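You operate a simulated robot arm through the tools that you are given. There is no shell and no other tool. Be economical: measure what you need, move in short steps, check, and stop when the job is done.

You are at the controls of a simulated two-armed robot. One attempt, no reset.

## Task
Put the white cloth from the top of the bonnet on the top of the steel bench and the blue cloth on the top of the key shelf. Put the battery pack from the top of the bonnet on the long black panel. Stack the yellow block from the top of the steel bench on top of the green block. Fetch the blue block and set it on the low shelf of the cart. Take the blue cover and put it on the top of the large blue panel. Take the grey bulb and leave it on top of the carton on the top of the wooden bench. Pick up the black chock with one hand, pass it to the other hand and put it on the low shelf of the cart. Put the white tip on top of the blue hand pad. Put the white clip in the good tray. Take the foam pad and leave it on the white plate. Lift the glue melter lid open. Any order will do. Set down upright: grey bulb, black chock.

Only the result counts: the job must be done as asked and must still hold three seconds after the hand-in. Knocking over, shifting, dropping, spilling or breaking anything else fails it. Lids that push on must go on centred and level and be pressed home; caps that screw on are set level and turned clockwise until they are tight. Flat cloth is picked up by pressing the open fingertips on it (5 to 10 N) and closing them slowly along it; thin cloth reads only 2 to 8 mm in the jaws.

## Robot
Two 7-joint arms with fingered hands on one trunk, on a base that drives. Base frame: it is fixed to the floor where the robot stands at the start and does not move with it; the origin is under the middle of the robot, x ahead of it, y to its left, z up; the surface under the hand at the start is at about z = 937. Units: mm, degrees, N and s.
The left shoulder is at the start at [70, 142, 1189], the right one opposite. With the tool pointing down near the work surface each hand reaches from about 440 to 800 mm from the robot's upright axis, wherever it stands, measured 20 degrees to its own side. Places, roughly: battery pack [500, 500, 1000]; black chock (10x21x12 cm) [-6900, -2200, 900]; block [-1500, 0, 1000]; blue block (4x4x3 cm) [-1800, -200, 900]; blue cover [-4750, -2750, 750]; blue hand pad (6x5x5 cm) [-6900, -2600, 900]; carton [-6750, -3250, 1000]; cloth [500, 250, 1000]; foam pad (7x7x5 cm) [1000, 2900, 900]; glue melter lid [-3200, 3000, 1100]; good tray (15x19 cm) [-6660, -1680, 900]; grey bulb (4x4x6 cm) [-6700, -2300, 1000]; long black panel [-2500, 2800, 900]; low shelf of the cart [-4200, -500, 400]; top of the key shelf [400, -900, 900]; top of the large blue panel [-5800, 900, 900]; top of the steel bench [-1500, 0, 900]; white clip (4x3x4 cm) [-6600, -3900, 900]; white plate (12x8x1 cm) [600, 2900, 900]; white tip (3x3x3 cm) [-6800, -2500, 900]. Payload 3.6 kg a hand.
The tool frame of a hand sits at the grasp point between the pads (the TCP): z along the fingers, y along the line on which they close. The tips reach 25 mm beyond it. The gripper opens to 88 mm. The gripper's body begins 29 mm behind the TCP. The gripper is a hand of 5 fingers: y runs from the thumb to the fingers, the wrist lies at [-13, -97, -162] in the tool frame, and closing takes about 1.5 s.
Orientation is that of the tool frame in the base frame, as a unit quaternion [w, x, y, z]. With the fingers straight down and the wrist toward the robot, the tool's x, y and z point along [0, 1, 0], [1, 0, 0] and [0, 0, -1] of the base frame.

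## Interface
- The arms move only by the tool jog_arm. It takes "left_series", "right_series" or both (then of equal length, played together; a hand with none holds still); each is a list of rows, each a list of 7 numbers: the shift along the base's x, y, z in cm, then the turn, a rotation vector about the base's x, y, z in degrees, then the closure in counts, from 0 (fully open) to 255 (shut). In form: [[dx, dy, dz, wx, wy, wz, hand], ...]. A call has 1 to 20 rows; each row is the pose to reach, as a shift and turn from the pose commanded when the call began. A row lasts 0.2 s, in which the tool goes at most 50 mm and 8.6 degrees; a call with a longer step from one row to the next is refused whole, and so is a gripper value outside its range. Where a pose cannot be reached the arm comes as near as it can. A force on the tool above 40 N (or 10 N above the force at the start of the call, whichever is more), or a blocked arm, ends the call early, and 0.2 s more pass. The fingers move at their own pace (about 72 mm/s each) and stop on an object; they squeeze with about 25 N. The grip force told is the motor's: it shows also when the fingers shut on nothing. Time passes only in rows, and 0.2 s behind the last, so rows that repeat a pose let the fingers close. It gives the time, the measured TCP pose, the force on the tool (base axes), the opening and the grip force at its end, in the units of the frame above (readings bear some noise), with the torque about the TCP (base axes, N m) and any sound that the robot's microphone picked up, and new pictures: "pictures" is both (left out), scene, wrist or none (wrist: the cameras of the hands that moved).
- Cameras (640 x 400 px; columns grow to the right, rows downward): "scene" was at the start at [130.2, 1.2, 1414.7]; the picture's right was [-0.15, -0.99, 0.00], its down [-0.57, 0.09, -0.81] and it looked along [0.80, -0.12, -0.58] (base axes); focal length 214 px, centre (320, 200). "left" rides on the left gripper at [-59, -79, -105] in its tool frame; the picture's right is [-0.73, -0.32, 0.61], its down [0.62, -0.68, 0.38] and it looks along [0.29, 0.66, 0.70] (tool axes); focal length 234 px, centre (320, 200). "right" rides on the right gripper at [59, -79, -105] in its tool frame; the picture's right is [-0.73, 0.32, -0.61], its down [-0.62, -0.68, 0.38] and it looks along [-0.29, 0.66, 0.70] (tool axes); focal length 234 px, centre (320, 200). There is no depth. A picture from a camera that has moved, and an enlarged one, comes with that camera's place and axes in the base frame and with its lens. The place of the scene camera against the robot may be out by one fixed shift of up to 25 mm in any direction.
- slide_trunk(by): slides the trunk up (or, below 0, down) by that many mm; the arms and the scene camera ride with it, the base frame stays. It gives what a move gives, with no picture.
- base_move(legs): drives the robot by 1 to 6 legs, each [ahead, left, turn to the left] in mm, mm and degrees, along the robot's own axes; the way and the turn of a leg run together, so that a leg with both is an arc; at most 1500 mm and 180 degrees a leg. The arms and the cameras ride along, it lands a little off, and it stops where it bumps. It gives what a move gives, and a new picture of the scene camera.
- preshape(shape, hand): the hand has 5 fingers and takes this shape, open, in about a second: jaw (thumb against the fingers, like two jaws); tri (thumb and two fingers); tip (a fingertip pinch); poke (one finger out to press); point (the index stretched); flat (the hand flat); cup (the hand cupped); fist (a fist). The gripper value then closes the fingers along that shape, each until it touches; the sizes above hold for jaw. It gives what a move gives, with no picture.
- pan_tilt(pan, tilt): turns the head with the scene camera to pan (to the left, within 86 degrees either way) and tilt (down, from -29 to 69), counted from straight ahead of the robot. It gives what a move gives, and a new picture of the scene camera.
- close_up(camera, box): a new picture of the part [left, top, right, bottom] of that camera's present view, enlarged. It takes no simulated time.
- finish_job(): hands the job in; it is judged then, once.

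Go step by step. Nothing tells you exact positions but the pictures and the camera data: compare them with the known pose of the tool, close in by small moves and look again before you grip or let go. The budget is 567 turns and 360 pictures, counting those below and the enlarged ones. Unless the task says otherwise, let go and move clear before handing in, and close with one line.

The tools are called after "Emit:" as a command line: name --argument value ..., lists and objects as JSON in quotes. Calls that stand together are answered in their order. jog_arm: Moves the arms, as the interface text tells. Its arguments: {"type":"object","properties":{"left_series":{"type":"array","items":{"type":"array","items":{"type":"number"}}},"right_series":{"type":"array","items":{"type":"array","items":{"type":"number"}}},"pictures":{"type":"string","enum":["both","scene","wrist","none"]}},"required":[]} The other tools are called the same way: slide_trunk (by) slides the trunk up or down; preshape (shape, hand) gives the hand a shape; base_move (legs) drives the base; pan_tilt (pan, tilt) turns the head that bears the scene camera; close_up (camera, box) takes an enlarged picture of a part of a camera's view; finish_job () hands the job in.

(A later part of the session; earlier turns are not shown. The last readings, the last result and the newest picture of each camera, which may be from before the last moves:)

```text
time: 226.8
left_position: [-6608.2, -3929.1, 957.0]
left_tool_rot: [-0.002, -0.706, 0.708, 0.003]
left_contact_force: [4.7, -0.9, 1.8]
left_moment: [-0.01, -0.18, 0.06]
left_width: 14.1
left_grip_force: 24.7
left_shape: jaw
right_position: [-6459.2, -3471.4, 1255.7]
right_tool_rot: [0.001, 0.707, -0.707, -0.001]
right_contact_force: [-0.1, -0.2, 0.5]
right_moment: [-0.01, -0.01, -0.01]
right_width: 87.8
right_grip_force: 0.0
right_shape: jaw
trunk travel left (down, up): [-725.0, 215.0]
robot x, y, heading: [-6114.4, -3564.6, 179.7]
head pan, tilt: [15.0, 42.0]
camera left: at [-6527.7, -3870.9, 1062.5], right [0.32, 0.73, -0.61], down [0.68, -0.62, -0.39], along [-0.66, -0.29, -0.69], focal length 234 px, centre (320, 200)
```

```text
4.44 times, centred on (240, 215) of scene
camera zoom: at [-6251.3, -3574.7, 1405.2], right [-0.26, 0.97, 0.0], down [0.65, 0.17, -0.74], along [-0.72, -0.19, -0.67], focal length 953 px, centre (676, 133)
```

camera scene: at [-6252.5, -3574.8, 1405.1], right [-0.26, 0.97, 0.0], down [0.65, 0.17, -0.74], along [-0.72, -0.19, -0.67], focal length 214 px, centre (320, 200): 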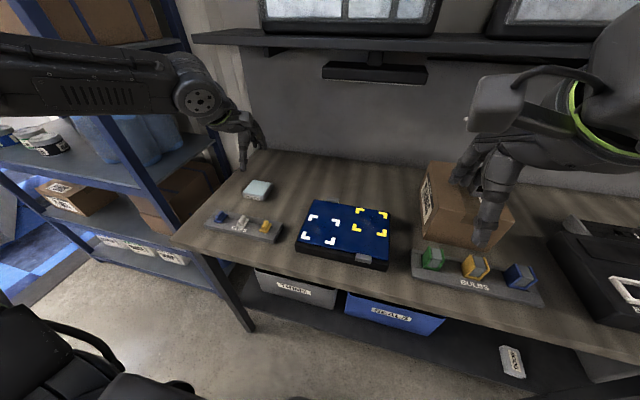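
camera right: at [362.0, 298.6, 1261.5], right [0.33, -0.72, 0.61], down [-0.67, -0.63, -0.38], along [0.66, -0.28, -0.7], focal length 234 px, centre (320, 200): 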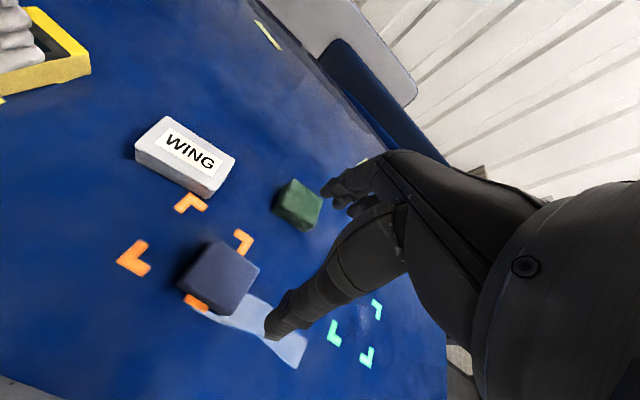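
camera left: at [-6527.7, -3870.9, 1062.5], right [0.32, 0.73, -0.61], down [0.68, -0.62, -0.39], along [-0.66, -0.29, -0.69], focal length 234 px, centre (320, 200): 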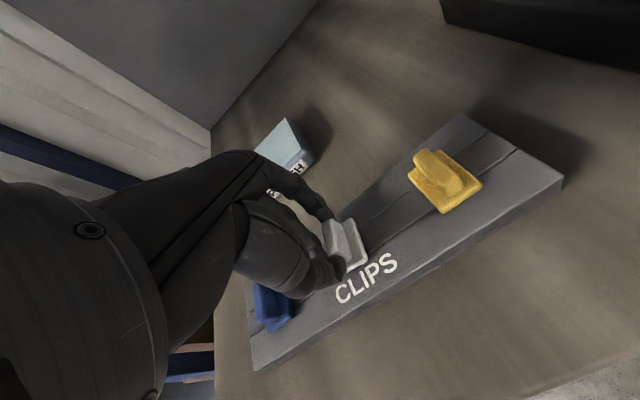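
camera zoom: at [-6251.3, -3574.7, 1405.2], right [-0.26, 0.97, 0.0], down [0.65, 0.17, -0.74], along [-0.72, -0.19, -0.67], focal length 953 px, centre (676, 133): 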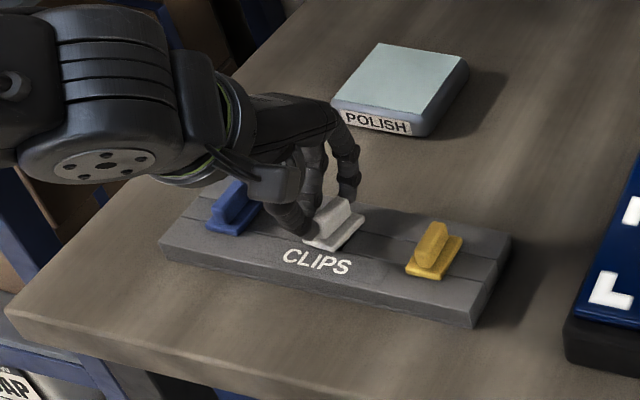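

The hand sits about 11 mm too far left and 8 mm too far back. I open, shift and close again.

Emit:
jog_arm --left_series '[[0, 0, 0, 0, 0, 0, 150], [0, 0, 0, 0, 0, 0, 60], [0, 0, 0, 0, 0, 0, 20], [0, 0, 0, 0, 0, 0, 20], [0, 0, 0, 0, 0, 0, 20], [0, 0, 2, 0, 0, 0, 20], [0.5, 0.5, 4, 0, 0, 0, 20], [0.9, 1.1, 4, 0, 0, 0, 20], [0.9, 1.1, 4, 0, 0, 0, 20]]' --pictures "none"

Emit:
close_up --camera "left" --box '[240, 160, 560, 360]'

```text
time: 228.8
left_position: [-6601.5, -3917.7, 999.0]
left_tool_rot: [-0.002, -0.706, 0.708, 0.002]
left_contact_force: [-0.6, 0.3, 0.1]
left_moment: [0.01, -0.01, 0.01]
left_width: 81.2
left_grip_force: 0.1
left_shape: jaw
right_position: [-6460.9, -3471.5, 1254.7]
right_tool_rot: [0.001, 0.708, -0.706, 0.0]
right_contact_force: [0.6, 0.8, -0.3]
right_moment: [-0.01, -0.01, 0.02]
right_width: 88.0
right_grip_force: 0.1
right_shape: jaw
trunk travel left (down, up): [-725.0, 215.0]
robot x, y, heading: [-6108.5, -3568.9, 179.7]
head pan, tilt: [15.0, 42.0]
```

```text
2.00 times, centred on (400, 260) of left
camera zoom: at [-6520.6, -3859.3, 1103.2], right [0.32, 0.73, -0.61], down [0.68, -0.62, -0.39], along [-0.66, -0.29, -0.69], focal length 468 px, centre (160, 80)
```

zoom: 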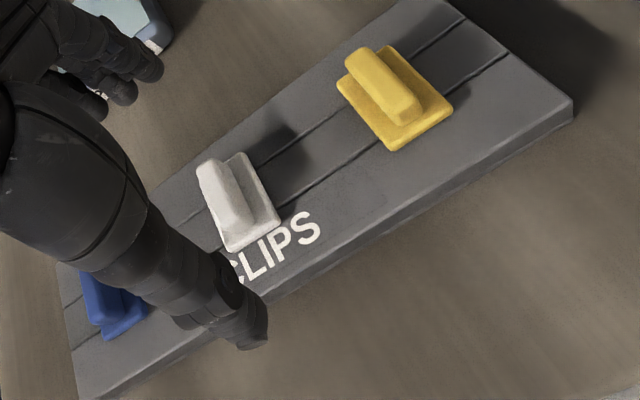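

Emit:
jog_arm --left_series '[[0.1, 0, -2, 0, 0, 0, 20], [0.1, 0, -4.5, 0, 0, 0, 20], [0.1, 0, -4.5, 0, 0, 0, 80], [0.1, 0, -4.5, 0, 0, 0, 120], [0.1, 0, -4.5, 0, 0, 0, 160], [0.1, 0, -4.5, 0, 0, 0, 200], [0.1, 0, -4.5, 0, 0, 0, 255], [0.1, 0, -4.5, 0, 0, 0, 255], [0.1, 0, -4.5, 0, 0, 0, 255], [0.1, 0, -4.5, 0, 0, 0, 255]]' --pictures "none"

Emit:
close_up --camera "left" --box '[260, 180, 420, 300]'

```text
time: 231.0
left_position: [-6599.7, -3918.4, 954.4]
left_tool_rot: [-0.002, -0.705, 0.709, 0.004]
left_contact_force: [1.0, 0.9, -1.2]
left_moment: [0.02, -0.06, 0.0]
left_width: 8.4
left_grip_force: 25.2
left_shape: jaw
right_position: [-6461.2, -3472.3, 1254.5]
right_tool_rot: [0.0, 0.708, -0.706, 0.001]
right_contact_force: [-0.2, -0.5, 0.7]
right_moment: [-0.02, -0.03, 0.0]
right_width: 88.0
right_grip_force: 0.0
right_shape: jaw
trunk travel left (down, up): [-725.0, 215.0]
robot x, y, heading: [-6115.5, -3565.0, 179.9]
head pan, tilt: [15.0, 42.0]
```

```text
3.33 times, centred on (340, 240) of left
camera zoom: at [-6519.5, -3858.9, 1058.7], right [0.32, 0.73, -0.61], down [0.68, -0.62, -0.39], along [-0.66, -0.29, -0.69], focal length 781 px, centre (253, 67)
```

zoom: 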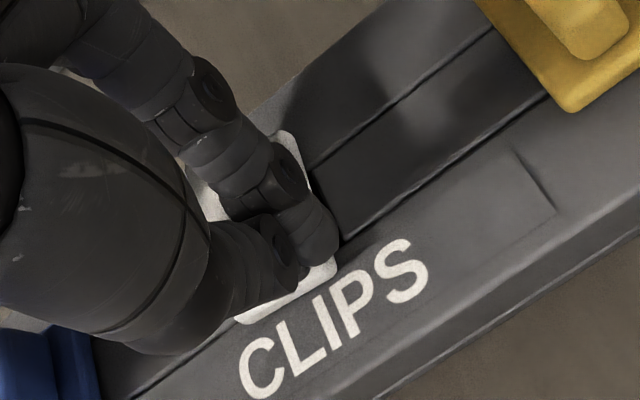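

The fingers slip either side of the narrow ridge. I open, rise, and turn the hand 90° so it pinches across the ridge.

Emit:
jog_arm --left_series '[[0, 0, 0, 0, 0, 0, 150], [0, 0, 0, 0, 0, 0, 60], [0, 0, 0, 0, 0, 0, 20], [0, 0, 0, 0, 0, 0, 20], [0, 0, 0, 0, 0, 0, 20], [0, 0, 3, 0, 0, 0, 20], [0, 0, 8, 0, 0, 0, 20]]' --pictures "none"

Emit:
jog_arm --left_series '[[0, 0, 1, 0, 0, 8, 20], [0, 0, 1, 0, 0, 16, 20], [0, 0, 1, 0, 0, 24, 20], [0, 0, 1, 0, 0, 32, 20], [0, 0, 1, 0, 0, 40, 20], [0, 0, 1, 0, 0, 48, 20], [0, 0, 1, 0, 0, 56, 20], [0, 0, 1, 0, 0, 64, 20], [0, 0, 1, 0, 0, 72, 20], [0, 0, 1, 0, 0, 80, 60], [0, 0, 1, 0, 0, 88, 110], [0, 0, 1, 0, 0, 88, 110]]' --pictures "both"

```text
time: 232.6
left_position: [-6597.4, -3917.4, 1035.7]
left_tool_rot: [-0.002, -0.706, 0.708, 0.004]
left_contact_force: [0.1, 0.0, 0.5]
left_moment: [0.04, 0.0, 0.03]
left_width: 80.8
left_grip_force: 0.0
left_shape: jaw
right_position: [-6459.3, -3471.4, 1255.9]
right_tool_rot: [0.002, 0.707, -0.707, -0.001]
right_contact_force: [0.1, -0.1, -0.9]
right_moment: [0.0, -0.01, 0.01]
right_width: 87.8
right_grip_force: 0.1
right_shape: jaw
trunk travel left (down, up): [-725.0, 215.0]
robot x, y, heading: [-6118.3, -3568.1, 179.8]
head pan, tilt: [15.0, 42.0]
```

```text
time: 235.2
left_position: [-6599.6, -3918.7, 1043.3]
left_tool_rot: [0.003, 1.0, -0.018, -0.001]
left_contact_force: [-0.1, 0.5, 0.1]
left_moment: [-0.02, 0.01, 0.03]
left_width: 50.7
left_grip_force: 0.3
left_shape: jaw
right_position: [-6461.5, -3472.4, 1256.1]
right_tool_rot: [0.0, 0.707, -0.707, 0.0]
right_contact_force: [-0.7, -0.8, 0.0]
right_moment: [0.02, 0.01, 0.01]
right_width: 87.9
right_grip_force: 0.2
right_shape: jaw
trunk travel left (down, up): [-725.0, 215.0]
robot x, y, heading: [-6115.3, -3569.2, 180.0]
head pan, tilt: [15.0, 42.0]
camera scene: at [-6252.3, -3574.8, 1405.1], right [-0.26, 0.97, 0.0], down [0.65, 0.17, -0.74], along [-0.72, -0.19, -0.67], focal length 214 px, centre (320, 200)
camera left: at [-6654.8, -3836.2, 1147.6], right [-0.71, 0.34, -0.61], down [0.65, 0.66, -0.39], along [0.26, -0.67, -0.69], focal length 234 px, centre (320, 200)
```

scene: 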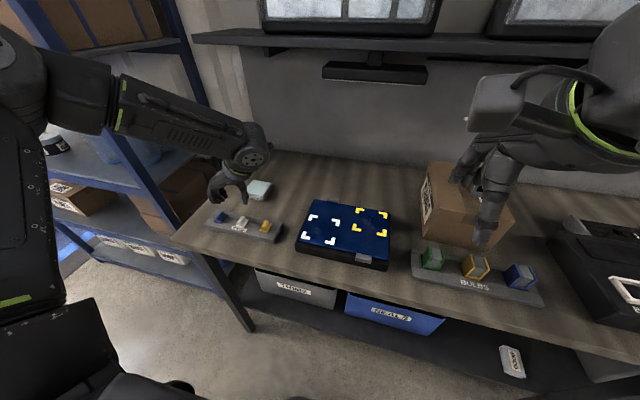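
left: 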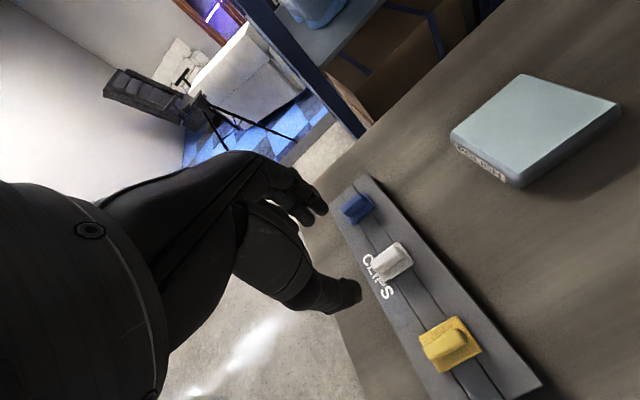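

Triangulating both wrist views: the ridge top is at (-6610,-3926), z≈932. I move there and lower to z 946.

Emit:
jog_arm --left_series '[[-0.5, -0.4, -3, 0, 0, 0, 110], [-1, -0.8, -6, 0, 0, 0, 110], [-1, -0.8, -9, 0, 0, 0, 110], [-1, -0.8, -9.7, 0, 0, 0, 110], [-1, -0.8, -9.7, 0, 0, 0, 110]]' --pictures "none"

Emit:
close_up --camera "left" --box '[260, 160, 500, 310]'

```text
time: 236.4
left_position: [-6609.3, -3923.5, 944.3]
left_tool_rot: [0.005, 1.0, -0.019, -0.003]
left_contact_force: [-0.1, -1.7, 13.7]
left_moment: [0.3, 0.01, 0.03]
left_width: 49.7
left_grip_force: 0.0
left_shape: jaw
right_position: [-6459.2, -3470.7, 1255.6]
right_tool_rot: [0.001, 0.707, -0.707, -0.001]
right_contact_force: [0.8, 0.6, 0.0]
right_moment: [0.01, 0.0, -0.02]
right_width: 87.7
right_grip_force: 0.1
right_shape: jaw
trunk travel left (down, up): [-725.0, 215.0]
robot x, y, heading: [-6119.6, -3564.4, 180.0]
head pan, tilt: [15.0, 42.0]
```

```text
2.67 times, centred on (380, 235) of left
camera zoom: at [-6664.5, -3840.9, 1049.7], right [-0.72, 0.35, -0.61], down [0.65, 0.65, -0.39], along [0.26, -0.67, -0.69], focal length 624 px, centre (160, 107)
```

zoom: 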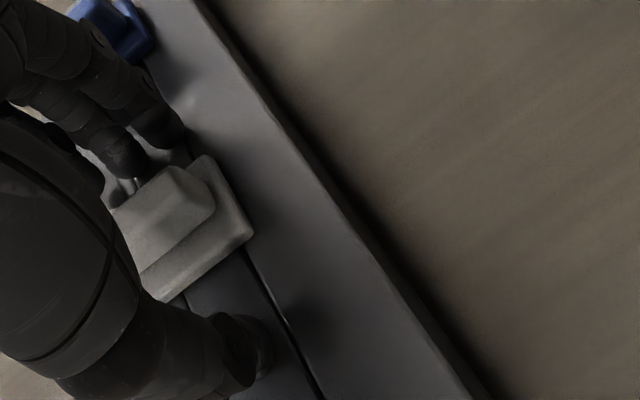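

Thumb touches the tray top (z≈919). I raise 2 mm and close on the clip.

Emit:
jog_arm --left_series '[[0, -0.1, 0.3, 0, 0, 0, 130], [0, -0.1, 0.3, 0, 0, 0, 160], [0, -0.1, 0.3, 0, 0, 0, 190], [0, -0.1, 0.3, 0, 0, 0, 220], [0, -0.1, 0.3, 0, 0, 0, 255], [0, -0.1, 0.3, 0, 0, 0, 255], [0, -0.1, 0.3, 0, 0, 0, 255], [0, -0.1, 0.3, 0, 0, 0, 255]]' --pictures "none"

Emit:
close_up --camera "left" --box '[260, 160, 500, 310]'

```text
time: 238.2
left_position: [-6610.1, -3925.9, 947.6]
left_tool_rot: [0.005, 1.0, -0.02, -0.002]
left_contact_force: [-3.8, -3.1, 15.8]
left_moment: [-0.21, 0.04, 0.0]
left_width: 17.2
left_grip_force: 26.0
left_shape: jaw
right_position: [-6459.6, -3470.9, 1255.4]
right_tool_rot: [0.0, 0.708, -0.707, -0.001]
right_contact_force: [0.0, 0.0, 0.5]
right_moment: [0.02, 0.0, 0.01]
right_width: 87.8
right_grip_force: 0.0
right_shape: jaw
trunk travel left (down, up): [-725.0, 215.0]
robot x, y, heading: [-6114.7, -3564.9, 179.7]
head pan, tilt: [15.0, 42.0]
```

```text
2.67 times, centred on (380, 235) of left
camera zoom: at [-6664.8, -3842.7, 1053.8], right [-0.72, 0.34, -0.61], down [0.65, 0.65, -0.39], along [0.26, -0.67, -0.69], focal length 624 px, centre (160, 107)
```

zoom: 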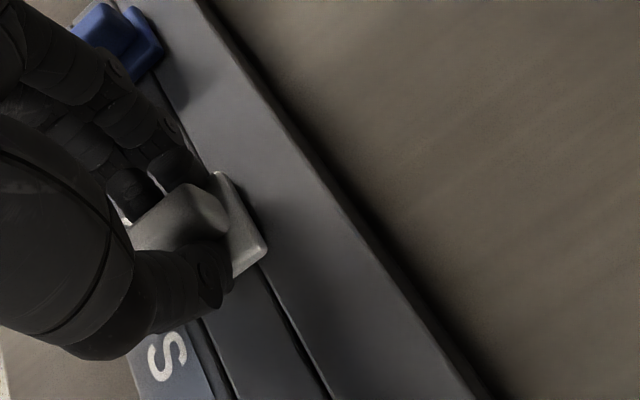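

Ridge gripped at 17 mm. I lift and check.

Emit:
jog_arm --left_series '[[0, 0, 1, 0, 0, 0, 255], [0, 0, 4, 0, 0, 0, 255], [0, 0, 8, 0, 0, 0, 255], [0, 0, 12, 0, 0, 0, 255], [0, 0, 16, 0, 0, 0, 255], [0, 0, 18, 0, 0, 0, 255]]' --pictures "both"

```text
time: 239.6
left_position: [-6603.4, -3935.4, 1124.1]
left_tool_rot: [0.002, 1.0, -0.02, -0.003]
left_contact_force: [-0.8, 1.1, 0.0]
left_moment: [0.01, 0.0, 0.03]
left_width: 15.6
left_grip_force: 24.4
left_shape: jaw
left hand out of reach, approached as far as the arm can: row 6
right_position: [-6460.3, -3472.0, 1254.3]
right_tool_rot: [0.0, 0.708, -0.706, -0.001]
right_contact_force: [0.5, -0.1, 0.0]
right_moment: [0.02, 0.02, 0.02]
right_width: 87.8
right_grip_force: 0.1
right_shape: jaw
trunk travel left (down, up): [-725.0, 215.0]
robot x, y, heading: [-6115.4, -3565.7, 179.7]
head pan, tilt: [15.0, 42.0]
camera scene: at [-6252.1, -3575.2, 1405.1], right [-0.26, 0.97, 0.0], down [0.65, 0.17, -0.74], along [-0.72, -0.19, -0.67], focal length 214 px, centre (320, 200)
camera left: at [-6658.6, -3852.8, 1229.0], right [-0.72, 0.35, -0.6], down [0.65, 0.65, -0.39], along [0.26, -0.67, -0.7], focal length 234 px, centre (320, 200)
```

scene: 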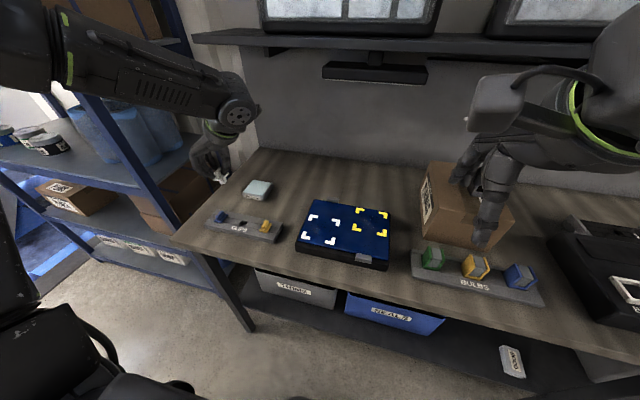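
left: 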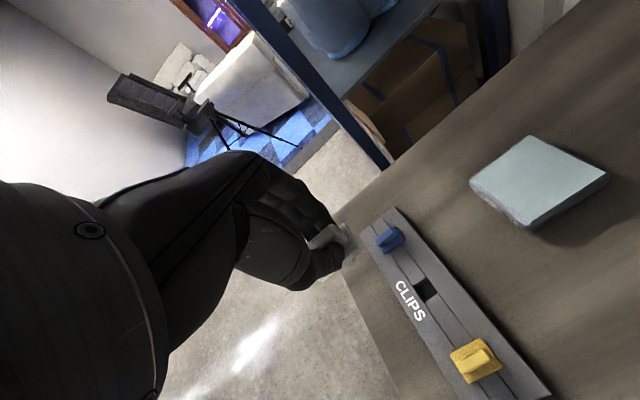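

The clip is held and the tray slot empty. I drive right along the bench to the good tray.

Emit:
base_move --legs '[[-80, 0, 0], [0, -1300, 0], [0, -930, 0]]'

Emit:
pan_tilt --pan 20 --tilt 42

```text
time: 251.2
left_position: [-6530.6, -1719.6, 1122.2]
left_tool_rot: [0.002, 1.0, -0.015, -0.003]
left_contact_force: [0.0, 0.0, -0.4]
left_moment: [-0.02, 0.0, 0.01]
left_width: 15.5
left_grip_force: 24.9
left_shape: jaw
right_position: [-6394.0, -1256.3, 1255.6]
right_tool_rot: [0.0, 0.711, -0.703, -0.001]
right_contact_force: [-0.8, 1.1, -0.3]
right_moment: [0.02, 0.01, 0.0]
right_width: 87.8
right_grip_force: 0.0
right_shape: jaw
trunk travel left (down, up): [-725.0, 215.0]
robot x, y, heading: [-6044.3, -1344.4, -179.6]
head pan, tilt: [15.0, 42.0]
camera scene: at [-6183.7, -1355.8, 1405.1], right [-0.27, 0.96, 0.0], down [0.65, 0.18, -0.74], along [-0.72, -0.2, -0.67], focal length 214 px, centre (320, 200)
```

scene: 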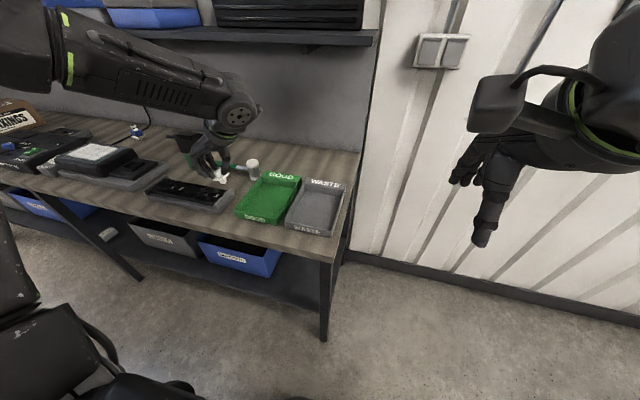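

```text
time: 251.9
left_position: [-6532.1, -1719.3, 1123.7]
left_tool_rot: [0.001, 1.0, -0.015, -0.003]
left_contact_force: [-0.4, 0.1, -0.2]
left_moment: [0.03, -0.01, -0.01]
left_width: 15.8
left_grip_force: 24.8
left_shape: jaw
right_position: [-6393.3, -1254.6, 1256.3]
right_tool_rot: [0.0, 0.711, -0.703, -0.001]
right_contact_force: [-0.4, 0.1, -0.2]
right_moment: [0.0, 0.01, -0.03]
right_width: 87.6
right_grip_force: 0.1
right_shape: jaw
trunk travel left (down, up): [-725.0, 215.0]
robot x, y, heading: [-6047.1, -1349.3, -179.5]
head pan, tilt: [20.0, 42.0]
camera scene: at [-6181.4, -1362.1, 1405.1], right [-0.35, 0.94, 0.0], down [0.63, 0.23, -0.74], along [-0.7, -0.26, -0.67], focal length 214 px, centre (320, 200)
```

scene: 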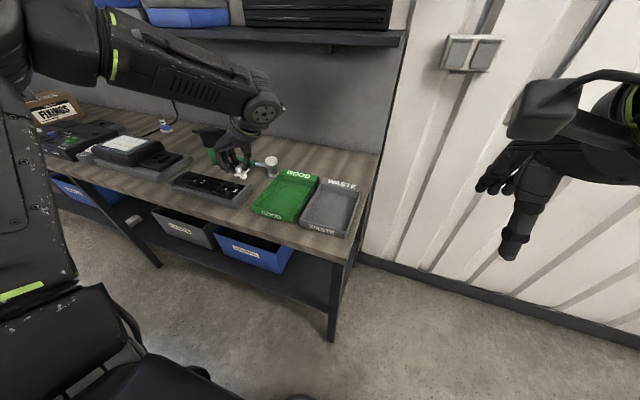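

The good tray centre is about (-6672,-1684). I drive 135 mm ahead and check by wrist camera.

Emit:
base_move --legs '[[135, -35, -0.4]]'

Emit:
close_up --camera "left" --box '[160, 100, 640, 400]'

```text
time: 253.2
left_position: [-6674.0, -1681.0, 1124.1]
left_tool_rot: [0.003, 1.0, -0.02, -0.003]
left_contact_force: [1.3, -0.1, 0.6]
left_moment: [-0.02, 0.01, 0.01]
left_width: 15.5
left_grip_force: 25.0
left_shape: jaw
right_position: [-6531.9, -1219.5, 1256.1]
right_tool_rot: [0.0, 0.708, -0.706, -0.001]
right_contact_force: [0.3, -0.2, 0.2]
right_moment: [0.0, 0.01, 0.01]
right_width: 87.9
right_grip_force: 0.1
right_shape: jaw
trunk travel left (down, up): [-725.0, 215.0]
robot x, y, heading: [-6190.9, -1313.2, 180.0]
head pan, tilt: [20.0, 42.0]
camera scene: at [-6320.4, -1328.0, 1405.3], right [-0.34, 0.94, 0.0], down [0.63, 0.23, -0.74], along [-0.7, -0.25, -0.67], focal length 214 px, centre (320, 200)
```

scene: 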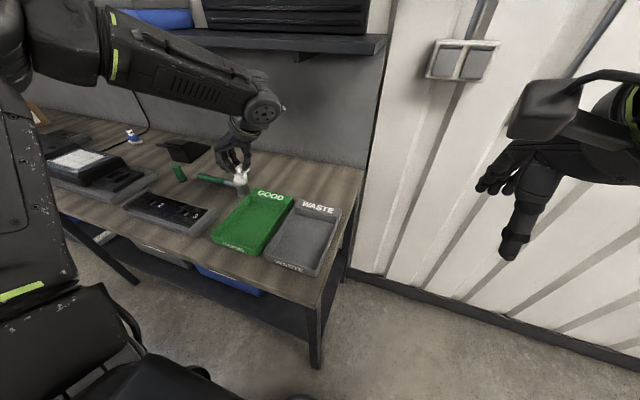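

```text
1.33 times, centred on (400, 250) of left
camera zoom: at [-6729.1, -1599.2, 1229.7], right [-0.72, 0.35, -0.6], down [0.65, 0.66, -0.39], along [0.26, -0.67, -0.7], focal length 312 px, centre (213, 133)
```

zoom: 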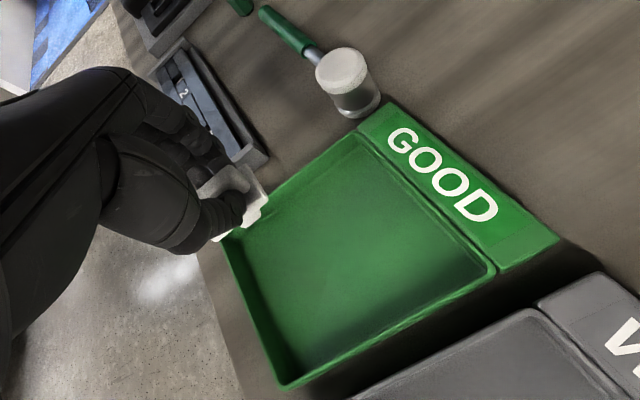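

The clip is over the tray. I centre and lower.

Emit:
jog_arm --left_series '[[1, 0, -4, 0, 0, 0, 255], [1.8, 0, -8, 0, 0, 0, 255], [1.8, 0, -12, 0, 0, 0, 255], [1.8, 0, -16, 0, 0, 0, 255], [1.8, 0, -17, 0, 0, 0, 255], [1.8, 0, -17, 0, 0, 0, 255]]' --pictures "none"

Emit:
jog_arm --left_series '[[0, 0, -0.5, 0, 0, 0, 255], [0, 0, -1.0, 0, 0, 0, 255], [0, 0, -1.5, 0, 0, 0, 255], [0, 0, -1.5, 0, 0, 0, 255]]' --pictures "wrist"

```text
time: 254.6
left_position: [-6659.4, -1681.2, 954.3]
left_tool_rot: [0.002, 1.0, -0.019, -0.003]
left_contact_force: [-0.1, -0.7, 0.4]
left_moment: [-0.03, 0.0, 0.01]
left_width: 15.4
left_grip_force: 25.2
left_shape: jaw
right_position: [-6533.7, -1217.5, 1256.1]
right_tool_rot: [0.0, 0.709, -0.706, 0.0]
right_contact_force: [-0.3, -0.2, 0.8]
right_moment: [-0.01, 0.01, 0.01]
right_width: 87.8
right_grip_force: 0.0
right_shape: jaw
trunk travel left (down, up): [-725.0, 215.0]
robot x, y, heading: [-6188.2, -1312.9, 179.9]
head pan, tilt: [20.0, 42.0]
```

```text
time: 255.3
left_position: [-6658.4, -1679.7, 949.4]
left_tool_rot: [0.007, 1.0, -0.019, -0.01]
left_contact_force: [5.4, -1.4, 30.9]
left_moment: [-0.26, -0.19, 0.04]
left_width: 18.8
left_grip_force: 25.0
left_shape: jaw
right_position: [-6530.5, -1216.7, 1257.2]
right_tool_rot: [0.001, 0.709, -0.705, 0.0]
right_contact_force: [-1.3, 0.4, -0.9]
right_moment: [-0.02, -0.04, 0.0]
right_width: 87.8
right_grip_force: 0.1
right_shape: jaw
trunk travel left (down, up): [-725.0, 215.0]
robot x, y, heading: [-6185.9, -1315.8, 179.9]
head pan, tilt: [20.0, 42.0]
stopped in row 3 (left hand): the force on the tool passed its limit at 46 N (the readings are from after the stop); the commanded pose is now the measured one
camera left: at [-6712.9, -1597.1, 1054.7], right [-0.73, 0.34, -0.6], down [0.64, 0.65, -0.4], along [0.25, -0.68, -0.69], focal length 234 px, centre (320, 200)
```

left: 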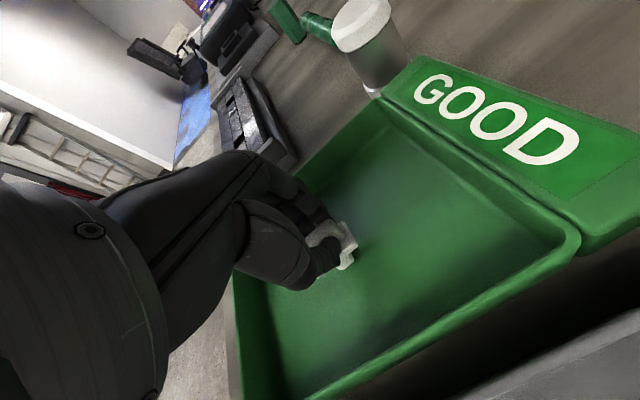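

Contact on the tray floor. I release and rise.

Emit:
jog_arm --left_series '[[0, 0, 0.2, 0, 0, 0, 220], [0, 0, 0.3, 0, 0, 0, 180], [0, 0, 0.3, 0, 0, 0, 140], [0, 0, 0.3, 0, 0, 0, 110], [0, 0, 0.3, 0, 0, 0, 110], [0, 0, 2, 0, 0, 0, 110], [0, 0, 6, 0, 0, 0, 110], [0, 0, 10, 0, 0, 0, 110], [0, 0, 14, 0, 0, 0, 60], [0, 0, 17, 0, 0, 0, 0]]' --pictures "wrist"

```text
time: 257.5
left_position: [-6660.8, -1681.0, 1115.5]
left_tool_rot: [0.004, 1.0, -0.02, -0.007]
left_contact_force: [1.1, -0.3, 0.4]
left_moment: [0.0, 0.01, 0.0]
left_width: 87.5
left_grip_force: 0.1
left_shape: jaw
right_position: [-6532.9, -1215.9, 1254.9]
right_tool_rot: [0.001, 0.709, -0.705, -0.002]
right_contact_force: [0.6, -0.2, -0.3]
right_moment: [-0.02, 0.01, 0.03]
right_width: 87.5
right_grip_force: 0.0
right_shape: jaw
trunk travel left (down, up): [-725.0, 215.0]
robot x, y, heading: [-6182.9, -1312.3, 180.1]
head pan, tilt: [20.0, 42.0]
camera left: at [-6715.1, -1599.0, 1220.9], right [-0.72, 0.35, -0.6], down [0.64, 0.65, -0.4], along [0.25, -0.67, -0.69], focal length 234 px, centre (320, 200)
```

left: 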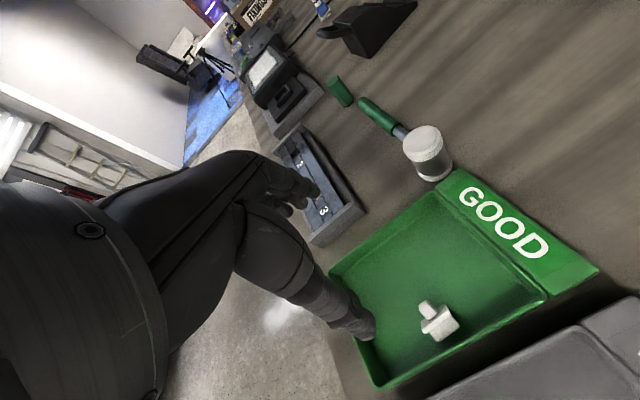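

The white clip lies in the good tray. Next the black chock: I turn the left hand back, and look at the chock closely.

Emit:
jog_arm --left_series '[[0, 0, 1, 0, 0, -8, 0], [0, 0, 1, 0, 0, -16, 0], [0, 0, 1, 0, 0, -24, 0], [0, 0, 1, 0, 0, -32, 0], [0, 0, 1, 0, 0, -40, 0], [0, 0, 1, 0, 0, -48, 0], [0, 0, 1, 0, 0, -56, 0], [0, 0, 1, 0, 0, -64, 0], [0, 0, 1, 0, 0, -72, 0], [0, 0, 1, 0, 0, -80, 0], [0, 0, 1, 0, 0, -88, 0]]' --pictures "none"

Emit:
base_move --legs '[[0, 700, 0]]'

Emit:
pan_tilt --pan 5 --tilt 42

Emit:
close_up --camera "scene" --box '[200, 100, 440, 250]'

```text
time: 259.9
left_position: [-6659.8, -1681.3, 1125.0]
left_tool_rot: [0.003, -0.705, 0.71, 0.007]
left_contact_force: [-0.5, -0.3, -0.6]
left_moment: [-0.03, 0.03, 0.01]
left_width: 87.7
left_grip_force: 0.0
left_shape: jaw
right_position: [-6533.6, -1219.9, 1255.4]
right_tool_rot: [-0.001, 0.708, -0.706, -0.001]
right_contact_force: [-0.6, 0.6, 0.2]
right_moment: [0.02, -0.01, -0.02]
right_width: 88.1
right_grip_force: 0.2
right_shape: jaw
trunk travel left (down, up): [-725.0, 215.0]
robot x, y, heading: [-6188.6, -1315.1, 180.0]
head pan, tilt: [20.0, 42.0]
```

```text
time: 263.8
left_position: [-6673.3, -2393.0, 1126.3]
left_tool_rot: [0.001, -0.7, 0.714, 0.008]
left_contact_force: [-0.3, -0.3, 1.2]
left_moment: [-0.02, 0.01, -0.02]
left_width: 87.4
left_grip_force: 0.0
left_shape: jaw
right_position: [-6539.1, -1931.2, 1254.5]
right_tool_rot: [0.001, -0.702, 0.712, 0.001]
right_contact_force: [-0.1, 1.1, 0.3]
right_moment: [-0.01, -0.01, 0.03]
right_width: 88.0
right_grip_force: 0.1
right_shape: jaw
trunk travel left (down, up): [-725.0, 215.0]
robot x, y, heading: [-6192.9, -2031.8, 179.0]
head pan, tilt: [20.0, 42.0]
camera scene: at [-6329.6, -2044.6, 1405.1], right [-0.33, 0.95, 0.0], down [0.63, 0.22, -0.74], along [-0.7, -0.24, -0.67], focal length 214 px, centre (320, 200)
```

scene: 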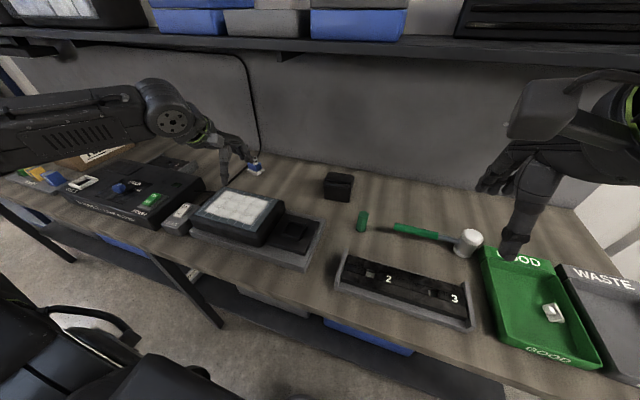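

```text
time: 264.6
left_position: [-6673.3, -2393.4, 1125.8]
left_tool_rot: [0.002, -0.7, 0.714, 0.008]
left_contact_force: [0.0, 0.2, -0.4]
left_moment: [-0.02, 0.01, -0.01]
left_width: 87.6
left_grip_force: 0.1
left_shape: jaw
right_position: [-6539.0, -1932.6, 1255.6]
right_tool_rot: [0.0, -0.703, 0.711, 0.0]
right_contact_force: [-0.3, -0.3, -0.7]
right_moment: [0.03, -0.01, 0.0]
right_width: 87.8
right_grip_force: 0.1
right_shape: jaw
trunk travel left (down, up): [-725.0, 215.0]
robot x, y, heading: [-6198.5, -2029.2, 179.0]
head pan, tilt: [5.0, 42.0]
camera scene: at [-6334.0, -2024.2, 1405.1], right [-0.07, 1.0, 0.0], down [0.67, 0.05, -0.74], along [-0.74, -0.05, -0.67], focal length 214 px, centre (320, 200)
```

scene: 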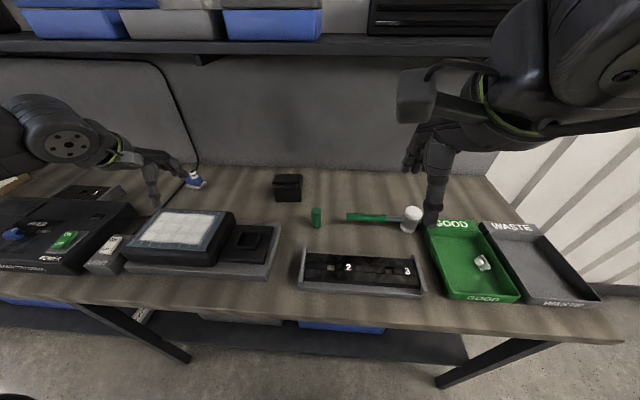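

```text
2.67 times, centred on (320, 175) of scene
camera zoom: at [-6334.0, -2024.2, 1405.1], right [-0.07, 1.0, 0.0], down [0.67, 0.05, -0.74], along [-0.74, -0.05, -0.67], focal length 572 px, centre (320, 267)
```

zoom: 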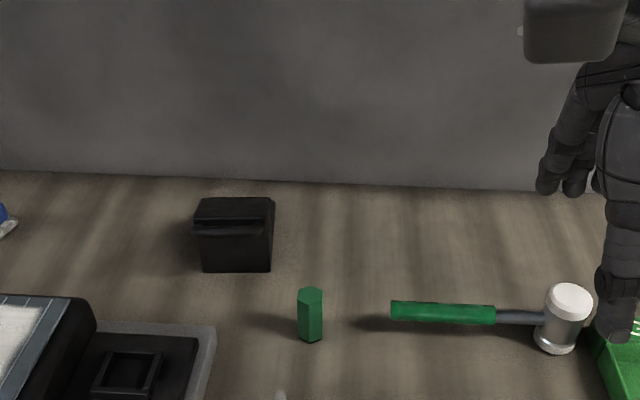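

The chock is about 10 cm wide, so it needs its bar/handle gripped. I drive closer and look at it from the left wrist camera.

Emit:
base_move --legs '[[110, -60, 1]]'

Emit:
jog_arm --left_series '[[0, 4, 0, 0, 0, 0, 0], [0, 8, 0, 0, 0, 0, 0], [1, 12, 0, 0, 0, 0, 0], [2, 16, 0, 0, 0, 0, 0], [3, 19, 0, 0, 0, 0, 0], [3, 19, 0, 0, 0, 0, 0]]' --pictures "wrist"

Emit:
close_up --camera "left" --box '[260, 60, 580, 260]'

```text
time: 265.9
left_position: [-6775.7, -2340.0, 1125.3]
left_tool_rot: [0.002, -0.706, 0.708, 0.008]
left_contact_force: [0.4, -0.2, 0.6]
left_moment: [0.03, 0.0, 0.0]
left_width: 87.5
left_grip_force: 0.0
left_shape: jaw
right_position: [-6649.8, -1877.5, 1256.1]
right_tool_rot: [0.0, 0.71, -0.704, -0.001]
right_contact_force: [-0.4, 0.4, 0.6]
right_moment: [-0.01, -0.01, -0.02]
right_width: 87.7
right_grip_force: 0.0
right_shape: jaw
trunk travel left (down, up): [-725.0, 215.0]
robot x, y, heading: [-6303.4, -1971.6, -180.0]
head pan, tilt: [5.0, 42.0]
camera scene: at [-6442.6, -1964.7, 1405.3], right [-0.09, 1.0, 0.0], down [0.67, 0.06, -0.74], along [-0.74, -0.07, -0.67], focal length 214 px, centre (320, 200)
```

scene: 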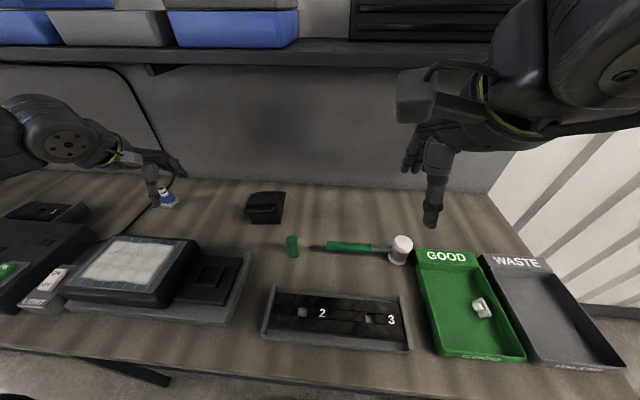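

```text
time: 267.3
left_position: [-6745.2, -2151.8, 1126.5]
left_tool_rot: [0.002, -0.707, 0.707, 0.008]
left_contact_force: [0.0, -1.4, 0.7]
left_moment: [-0.01, -0.01, 0.01]
left_width: 88.0
left_grip_force: 0.0
left_shape: jaw
right_position: [-6650.2, -1875.8, 1255.7]
right_tool_rot: [-0.001, 0.709, -0.705, -0.001]
right_contact_force: [0.1, -0.6, -0.5]
right_moment: [0.03, 0.01, -0.02]
right_width: 87.9
right_grip_force: 0.1
right_shape: jaw
trunk travel left (down, up): [-725.0, 215.0]
robot x, y, heading: [-6302.6, -1972.1, -179.9]
head pan, tilt: [5.0, 42.0]
camera left: at [-6666.3, -2093.6, 1232.6], right [0.32, 0.73, -0.6], down [0.68, -0.62, -0.4], along [-0.66, -0.28, -0.69], focal length 234 px, centre (320, 200)
```

left: 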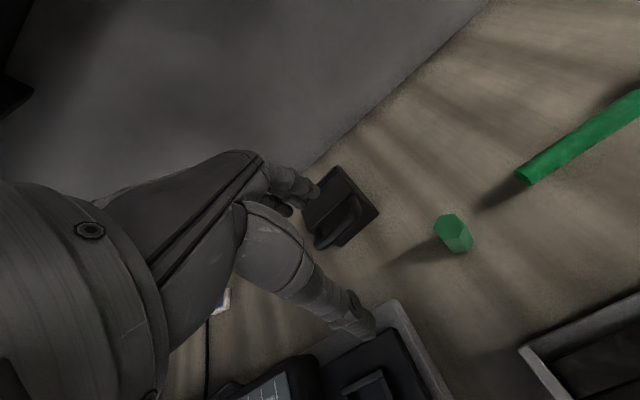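

```text
2.00 times, centred on (420, 160) of left
camera zoom: at [-6666.3, -2093.6, 1232.6], right [0.32, 0.73, -0.6], down [0.68, -0.62, -0.4], along [-0.66, -0.28, -0.69], focal length 468 px, centre (120, 280)
```

zoom: 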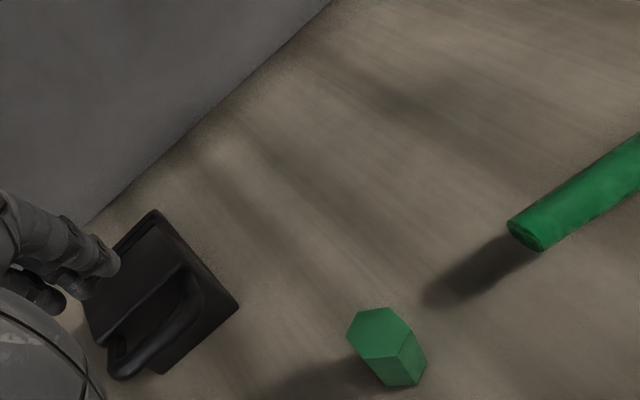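

Emit:
close_up --camera "scene" --box '[220, 170, 316, 230]'

Emit:
close_up --camera "right" --box '[0, 0, 640, 400]'

```text
6.67 times, centred on (268, 200) of scene
camera zoom: at [-6444.1, -1964.7, 1405.1], right [-0.09, 1.0, 0.0], down [0.67, 0.06, -0.74], along [-0.74, -0.07, -0.67], focal length 1430 px, centre (667, 200)
```

zoom: 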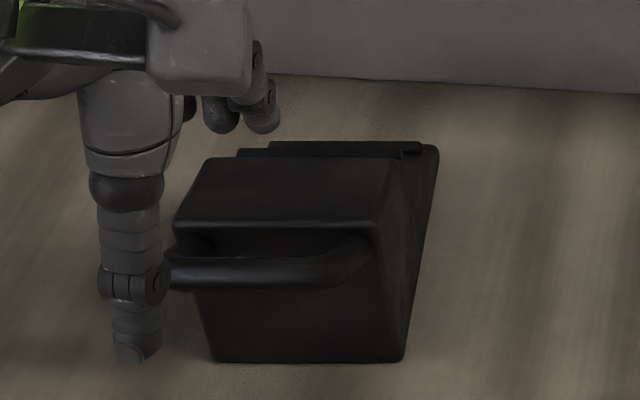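

```text
1.00 times, centred on (320, 200) of right (not enlarged: the box is as wide or as high as the picture)
camera zoom: at [-6570.8, -1935.5, 1359.3], right [-0.33, 0.72, 0.61], down [0.68, 0.63, -0.38], along [-0.66, 0.29, -0.7], focal length 234 px, centre (320, 200)
```

zoom: 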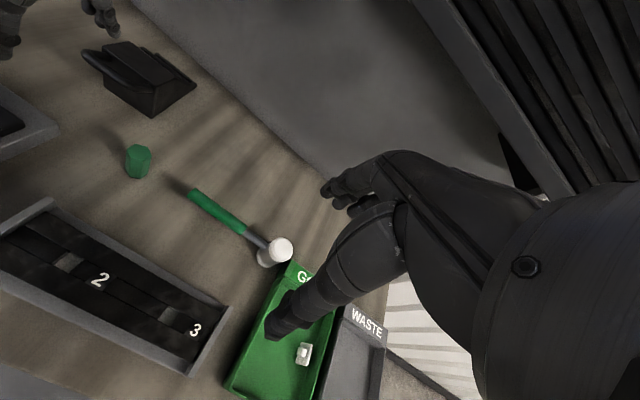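

The chock is a wedge with a D-handle (bar near (-6822,-2178), z≈1010). A narrow pinch on the bar is needed, so I try the pinch shapes and look at them first.

Emit:
jog_arm --left_series '[[2, -3, 2, 0, 0, 0, 0], [4, -6, 4, 0, 0, 0, 0], [6, -6, 8, 0, 0, 0, 0], [8, -6, 10, 0, 0, 0, 0]]' --pictures "none"

Emit:
preshape --shape "tip" --hand "left"

Emit:
preshape --shape "tri" --hand "right"

Emit:
close_up --camera "left" --box '[160, 100, 480, 350]'

Emit:
close_up --camera "right" --box '[160, 100, 480, 350]'

```text
time: 268.3
left_position: [-6666.3, -2212.8, 1226.6]
left_tool_rot: [0.002, -0.706, 0.708, 0.008]
left_contact_force: [1.2, -0.1, 0.7]
left_moment: [0.01, 0.02, -0.04]
left_width: 87.7
left_grip_force: 0.0
left_shape: jaw
right_position: [-6648.6, -1876.0, 1255.9]
right_tool_rot: [0.001, 0.71, -0.705, -0.001]
right_contact_force: [-1.1, 0.3, 0.2]
right_moment: [-0.01, -0.01, 0.02]
right_width: 87.7
right_grip_force: 0.2
right_shape: jaw
trunk travel left (down, up): [-725.0, 215.0]
robot x, y, heading: [-6306.9, -1970.6, -179.6]
head pan, tilt: [5.0, 42.0]
```

```text
time: 269.2
left_position: [-6667.4, -2213.0, 1226.5]
left_tool_rot: [0.002, -0.707, 0.707, 0.008]
left_contact_force: [0.7, 0.0, 1.0]
left_moment: [-0.01, -0.02, -0.05]
left_width: 87.9
left_grip_force: 0.0
left_shape: tip
right_position: [-6651.1, -1876.4, 1256.4]
right_tool_rot: [0.001, 0.709, -0.705, 0.0]
right_contact_force: [-0.2, -0.4, -0.2]
right_moment: [0.01, -0.02, 0.0]
right_width: 87.9
right_grip_force: 0.0
right_shape: jaw
trunk travel left (down, up): [-725.0, 215.0]
robot x, y, heading: [-6303.1, -1968.3, -180.0]
head pan, tilt: [5.0, 42.0]
```

```text
time: 270.1
left_position: [-6668.0, -2212.7, 1226.2]
left_tool_rot: [0.001, -0.707, 0.708, 0.008]
left_contact_force: [0.1, 1.0, 0.3]
left_moment: [-0.04, 0.03, 0.02]
left_width: 88.2
left_grip_force: 0.1
left_shape: tip
right_position: [-6650.0, -1875.6, 1255.9]
right_tool_rot: [0.0, 0.71, -0.704, 0.0]
right_contact_force: [0.0, 0.6, 0.2]
right_moment: [0.03, -0.02, -0.03]
right_width: 87.7
right_grip_force: 0.0
right_shape: tri
trunk travel left (down, up): [-725.0, 215.0]
robot x, y, heading: [-6307.4, -1969.8, -180.0]
head pan, tilt: [5.0, 42.0]
```

```text
1.60 times, centred on (320, 225) of left
camera zoom: at [-6587.8, -2155.0, 1331.6], right [0.32, 0.73, -0.6], down [0.68, -0.62, -0.4], along [-0.66, -0.28, -0.69], focal length 375 px, centre (320, 160)
```

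zoom: 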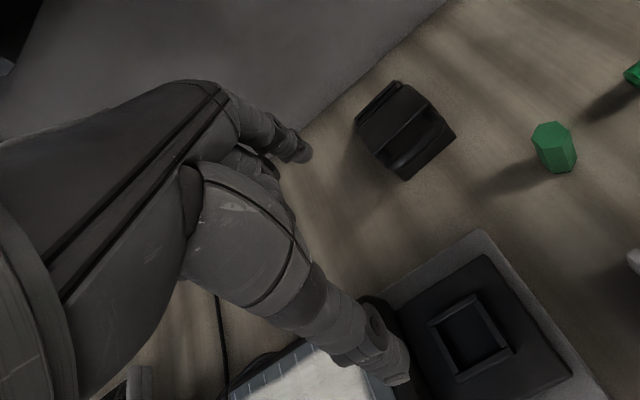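

```text
1.60 times, centred on (320, 225) of right
camera zoom: at [-6570.8, -1934.6, 1359.3], right [-0.33, 0.72, 0.61], down [0.68, 0.63, -0.38], along [-0.66, 0.29, -0.7], focal length 375 px, centre (320, 160)
```

zoom: 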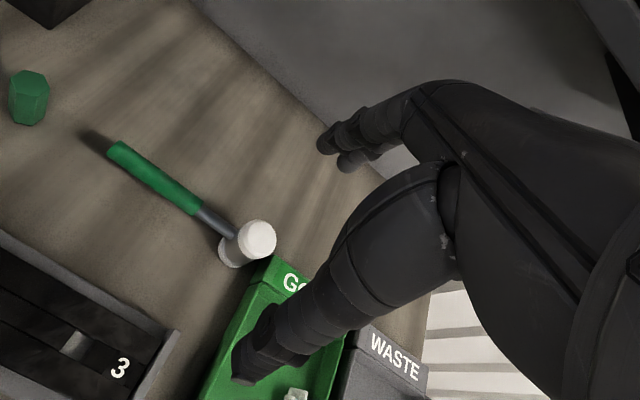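

Emit:
close_up --camera "left" --box '[320, 130, 400, 200]'

Emit:
close_up --camera "scene" --box '[220, 170, 316, 230]'

```text
5.71 times, centred on (360, 165) of left
camera zoom: at [-6587.8, -2155.0, 1331.6], right [0.32, 0.73, -0.6], down [0.68, -0.62, -0.4], along [-0.66, -0.28, -0.69], focal length 1338 px, centre (91, 400)
```

zoom: 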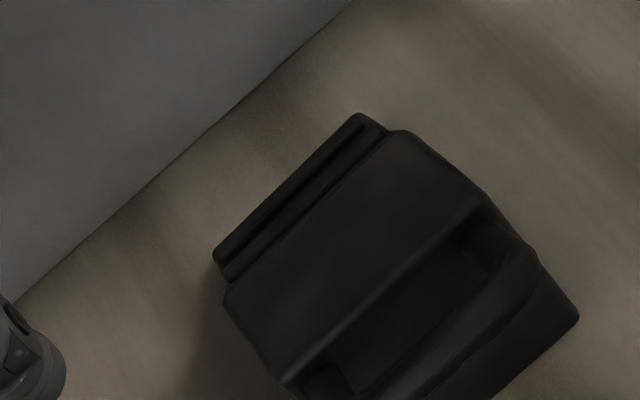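

```text
6.67 times, centred on (268, 200) of scene
camera zoom: at [-6444.0, -1963.9, 1405.1], right [-0.09, 1.0, 0.0], down [0.67, 0.06, -0.74], along [-0.74, -0.07, -0.67], focal length 1430 px, centre (667, 200)
```

zoom: 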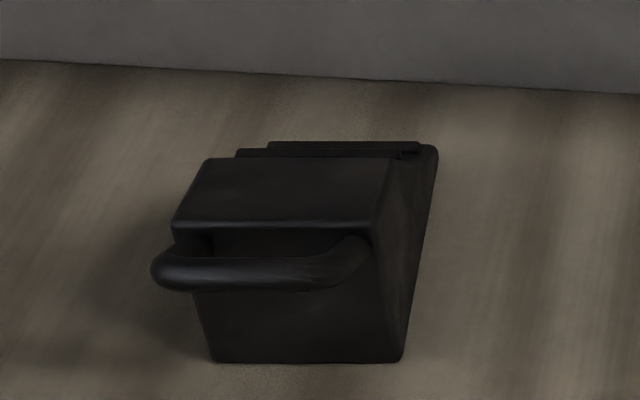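

I close the pinch in the air to see where the fingertips meet relative to the tool point.

Emit:
jog_arm --left_series '[[0, 0, 0, 0, 0, 0, 100], [0, 0, 0, 0, 0, 0, 200], [0, 0, 0, 0, 0, 0, 225], [0, 0, 0, 0, 0, 0, 225], [0, 0, 0, 0, 0, 0, 225], [0, 0, 0, 0, 0, 0, 225], [0, 0, 0, 0, 0, 0, 225]]' --pictures "none"

Emit:
close_up --camera "left" --box '[200, 140, 420, 300]'

Emit:
preshape --shape "tri" --hand "left"

Emit:
jog_arm --left_series '[[0, 0, 0, 0, 0, 0, 100], [0, 0, 0, 0, 0, 0, 200], [0, 0, 0, 0, 0, 0, 225], [0, 0, 0, 0, 0, 0, 225], [0, 0, 0, 0, 0, 0, 225], [0, 0, 0, 0, 0, 0, 225], [0, 0, 0, 0, 0, 0, 225]]' --pictures "none"

Emit:
close_up --camera "left" --box '[200, 140, 420, 300]'

```text
time: 271.7
left_position: [-6668.0, -2212.8, 1226.3]
left_tool_rot: [0.002, -0.706, 0.708, 0.008]
left_contact_force: [-0.2, -0.1, -0.8]
left_moment: [0.0, -0.02, -0.02]
left_width: 10.7
left_grip_force: 0.1
left_shape: tip
right_position: [-6650.8, -1875.4, 1254.9]
right_tool_rot: [0.0, 0.71, -0.705, 0.0]
right_contact_force: [0.7, 0.4, -0.2]
right_moment: [0.01, -0.02, 0.03]
right_width: 87.7
right_grip_force: 0.0
right_shape: tri
trunk travel left (down, up): [-725.0, 215.0]
robot x, y, heading: [-6302.4, -1969.8, -179.9]
head pan, tilt: [5.0, 42.0]
```

```text
2.50 times, centred on (310, 220) of left
camera zoom: at [-6587.6, -2154.9, 1331.7], right [0.32, 0.73, -0.6], down [0.68, -0.62, -0.4], along [-0.66, -0.28, -0.69], focal length 585 px, centre (345, 150)
```

zoom: 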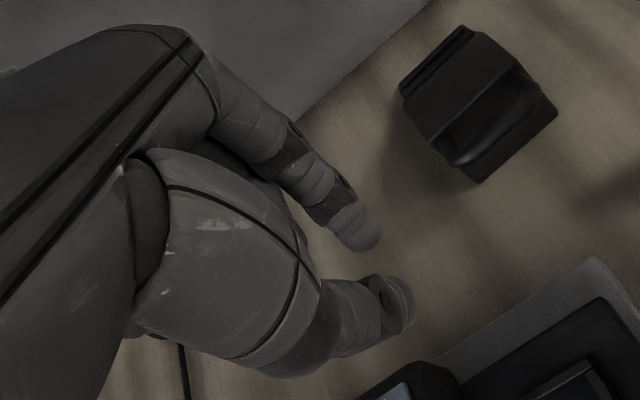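

```text
time: 272.6
left_position: [-6668.9, -2212.7, 1226.4]
left_tool_rot: [0.003, -0.706, 0.708, 0.007]
left_contact_force: [-0.4, 0.4, -0.6]
left_moment: [0.03, 0.01, 0.0]
left_width: 87.5
left_grip_force: 0.1
left_shape: tri
right_position: [-6651.2, -1877.5, 1254.0]
right_tool_rot: [0.0, 0.71, -0.704, 0.0]
right_contact_force: [-0.9, 0.3, 0.0]
right_moment: [0.01, -0.01, 0.0]
right_width: 87.8
right_grip_force: 0.0
right_shape: tri
trunk travel left (down, up): [-725.0, 215.0]
robot x, y, heading: [-6302.0, -1970.5, -179.8]
head pan, tilt: [5.0, 42.0]
```

```text
time: 274.2
left_position: [-6666.8, -2212.1, 1224.7]
left_tool_rot: [0.002, -0.707, 0.708, 0.008]
left_contact_force: [0.1, 0.8, 0.5]
left_moment: [0.0, 0.0, -0.01]
left_width: 10.5
left_grip_force: 0.0
left_shape: tri
right_position: [-6650.9, -1875.6, 1256.4]
right_tool_rot: [0.0, 0.71, -0.704, 0.001]
right_contact_force: [0.4, 0.3, 0.4]
right_moment: [-0.02, 0.01, -0.02]
right_width: 87.7
right_grip_force: 0.0
right_shape: tri
trunk travel left (down, up): [-725.0, 215.0]
robot x, y, heading: [-6303.7, -1972.6, -180.0]
head pan, tilt: [5.0, 42.0]
```

```text
2.50 times, centred on (310, 220) of left
camera zoom: at [-6587.6, -2154.9, 1331.7], right [0.32, 0.73, -0.6], down [0.68, -0.62, -0.4], along [-0.66, -0.28, -0.69], focal length 585 px, centre (345, 150)
```

zoom: 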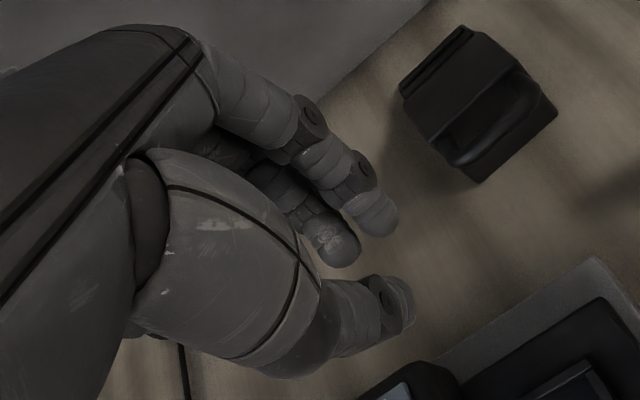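

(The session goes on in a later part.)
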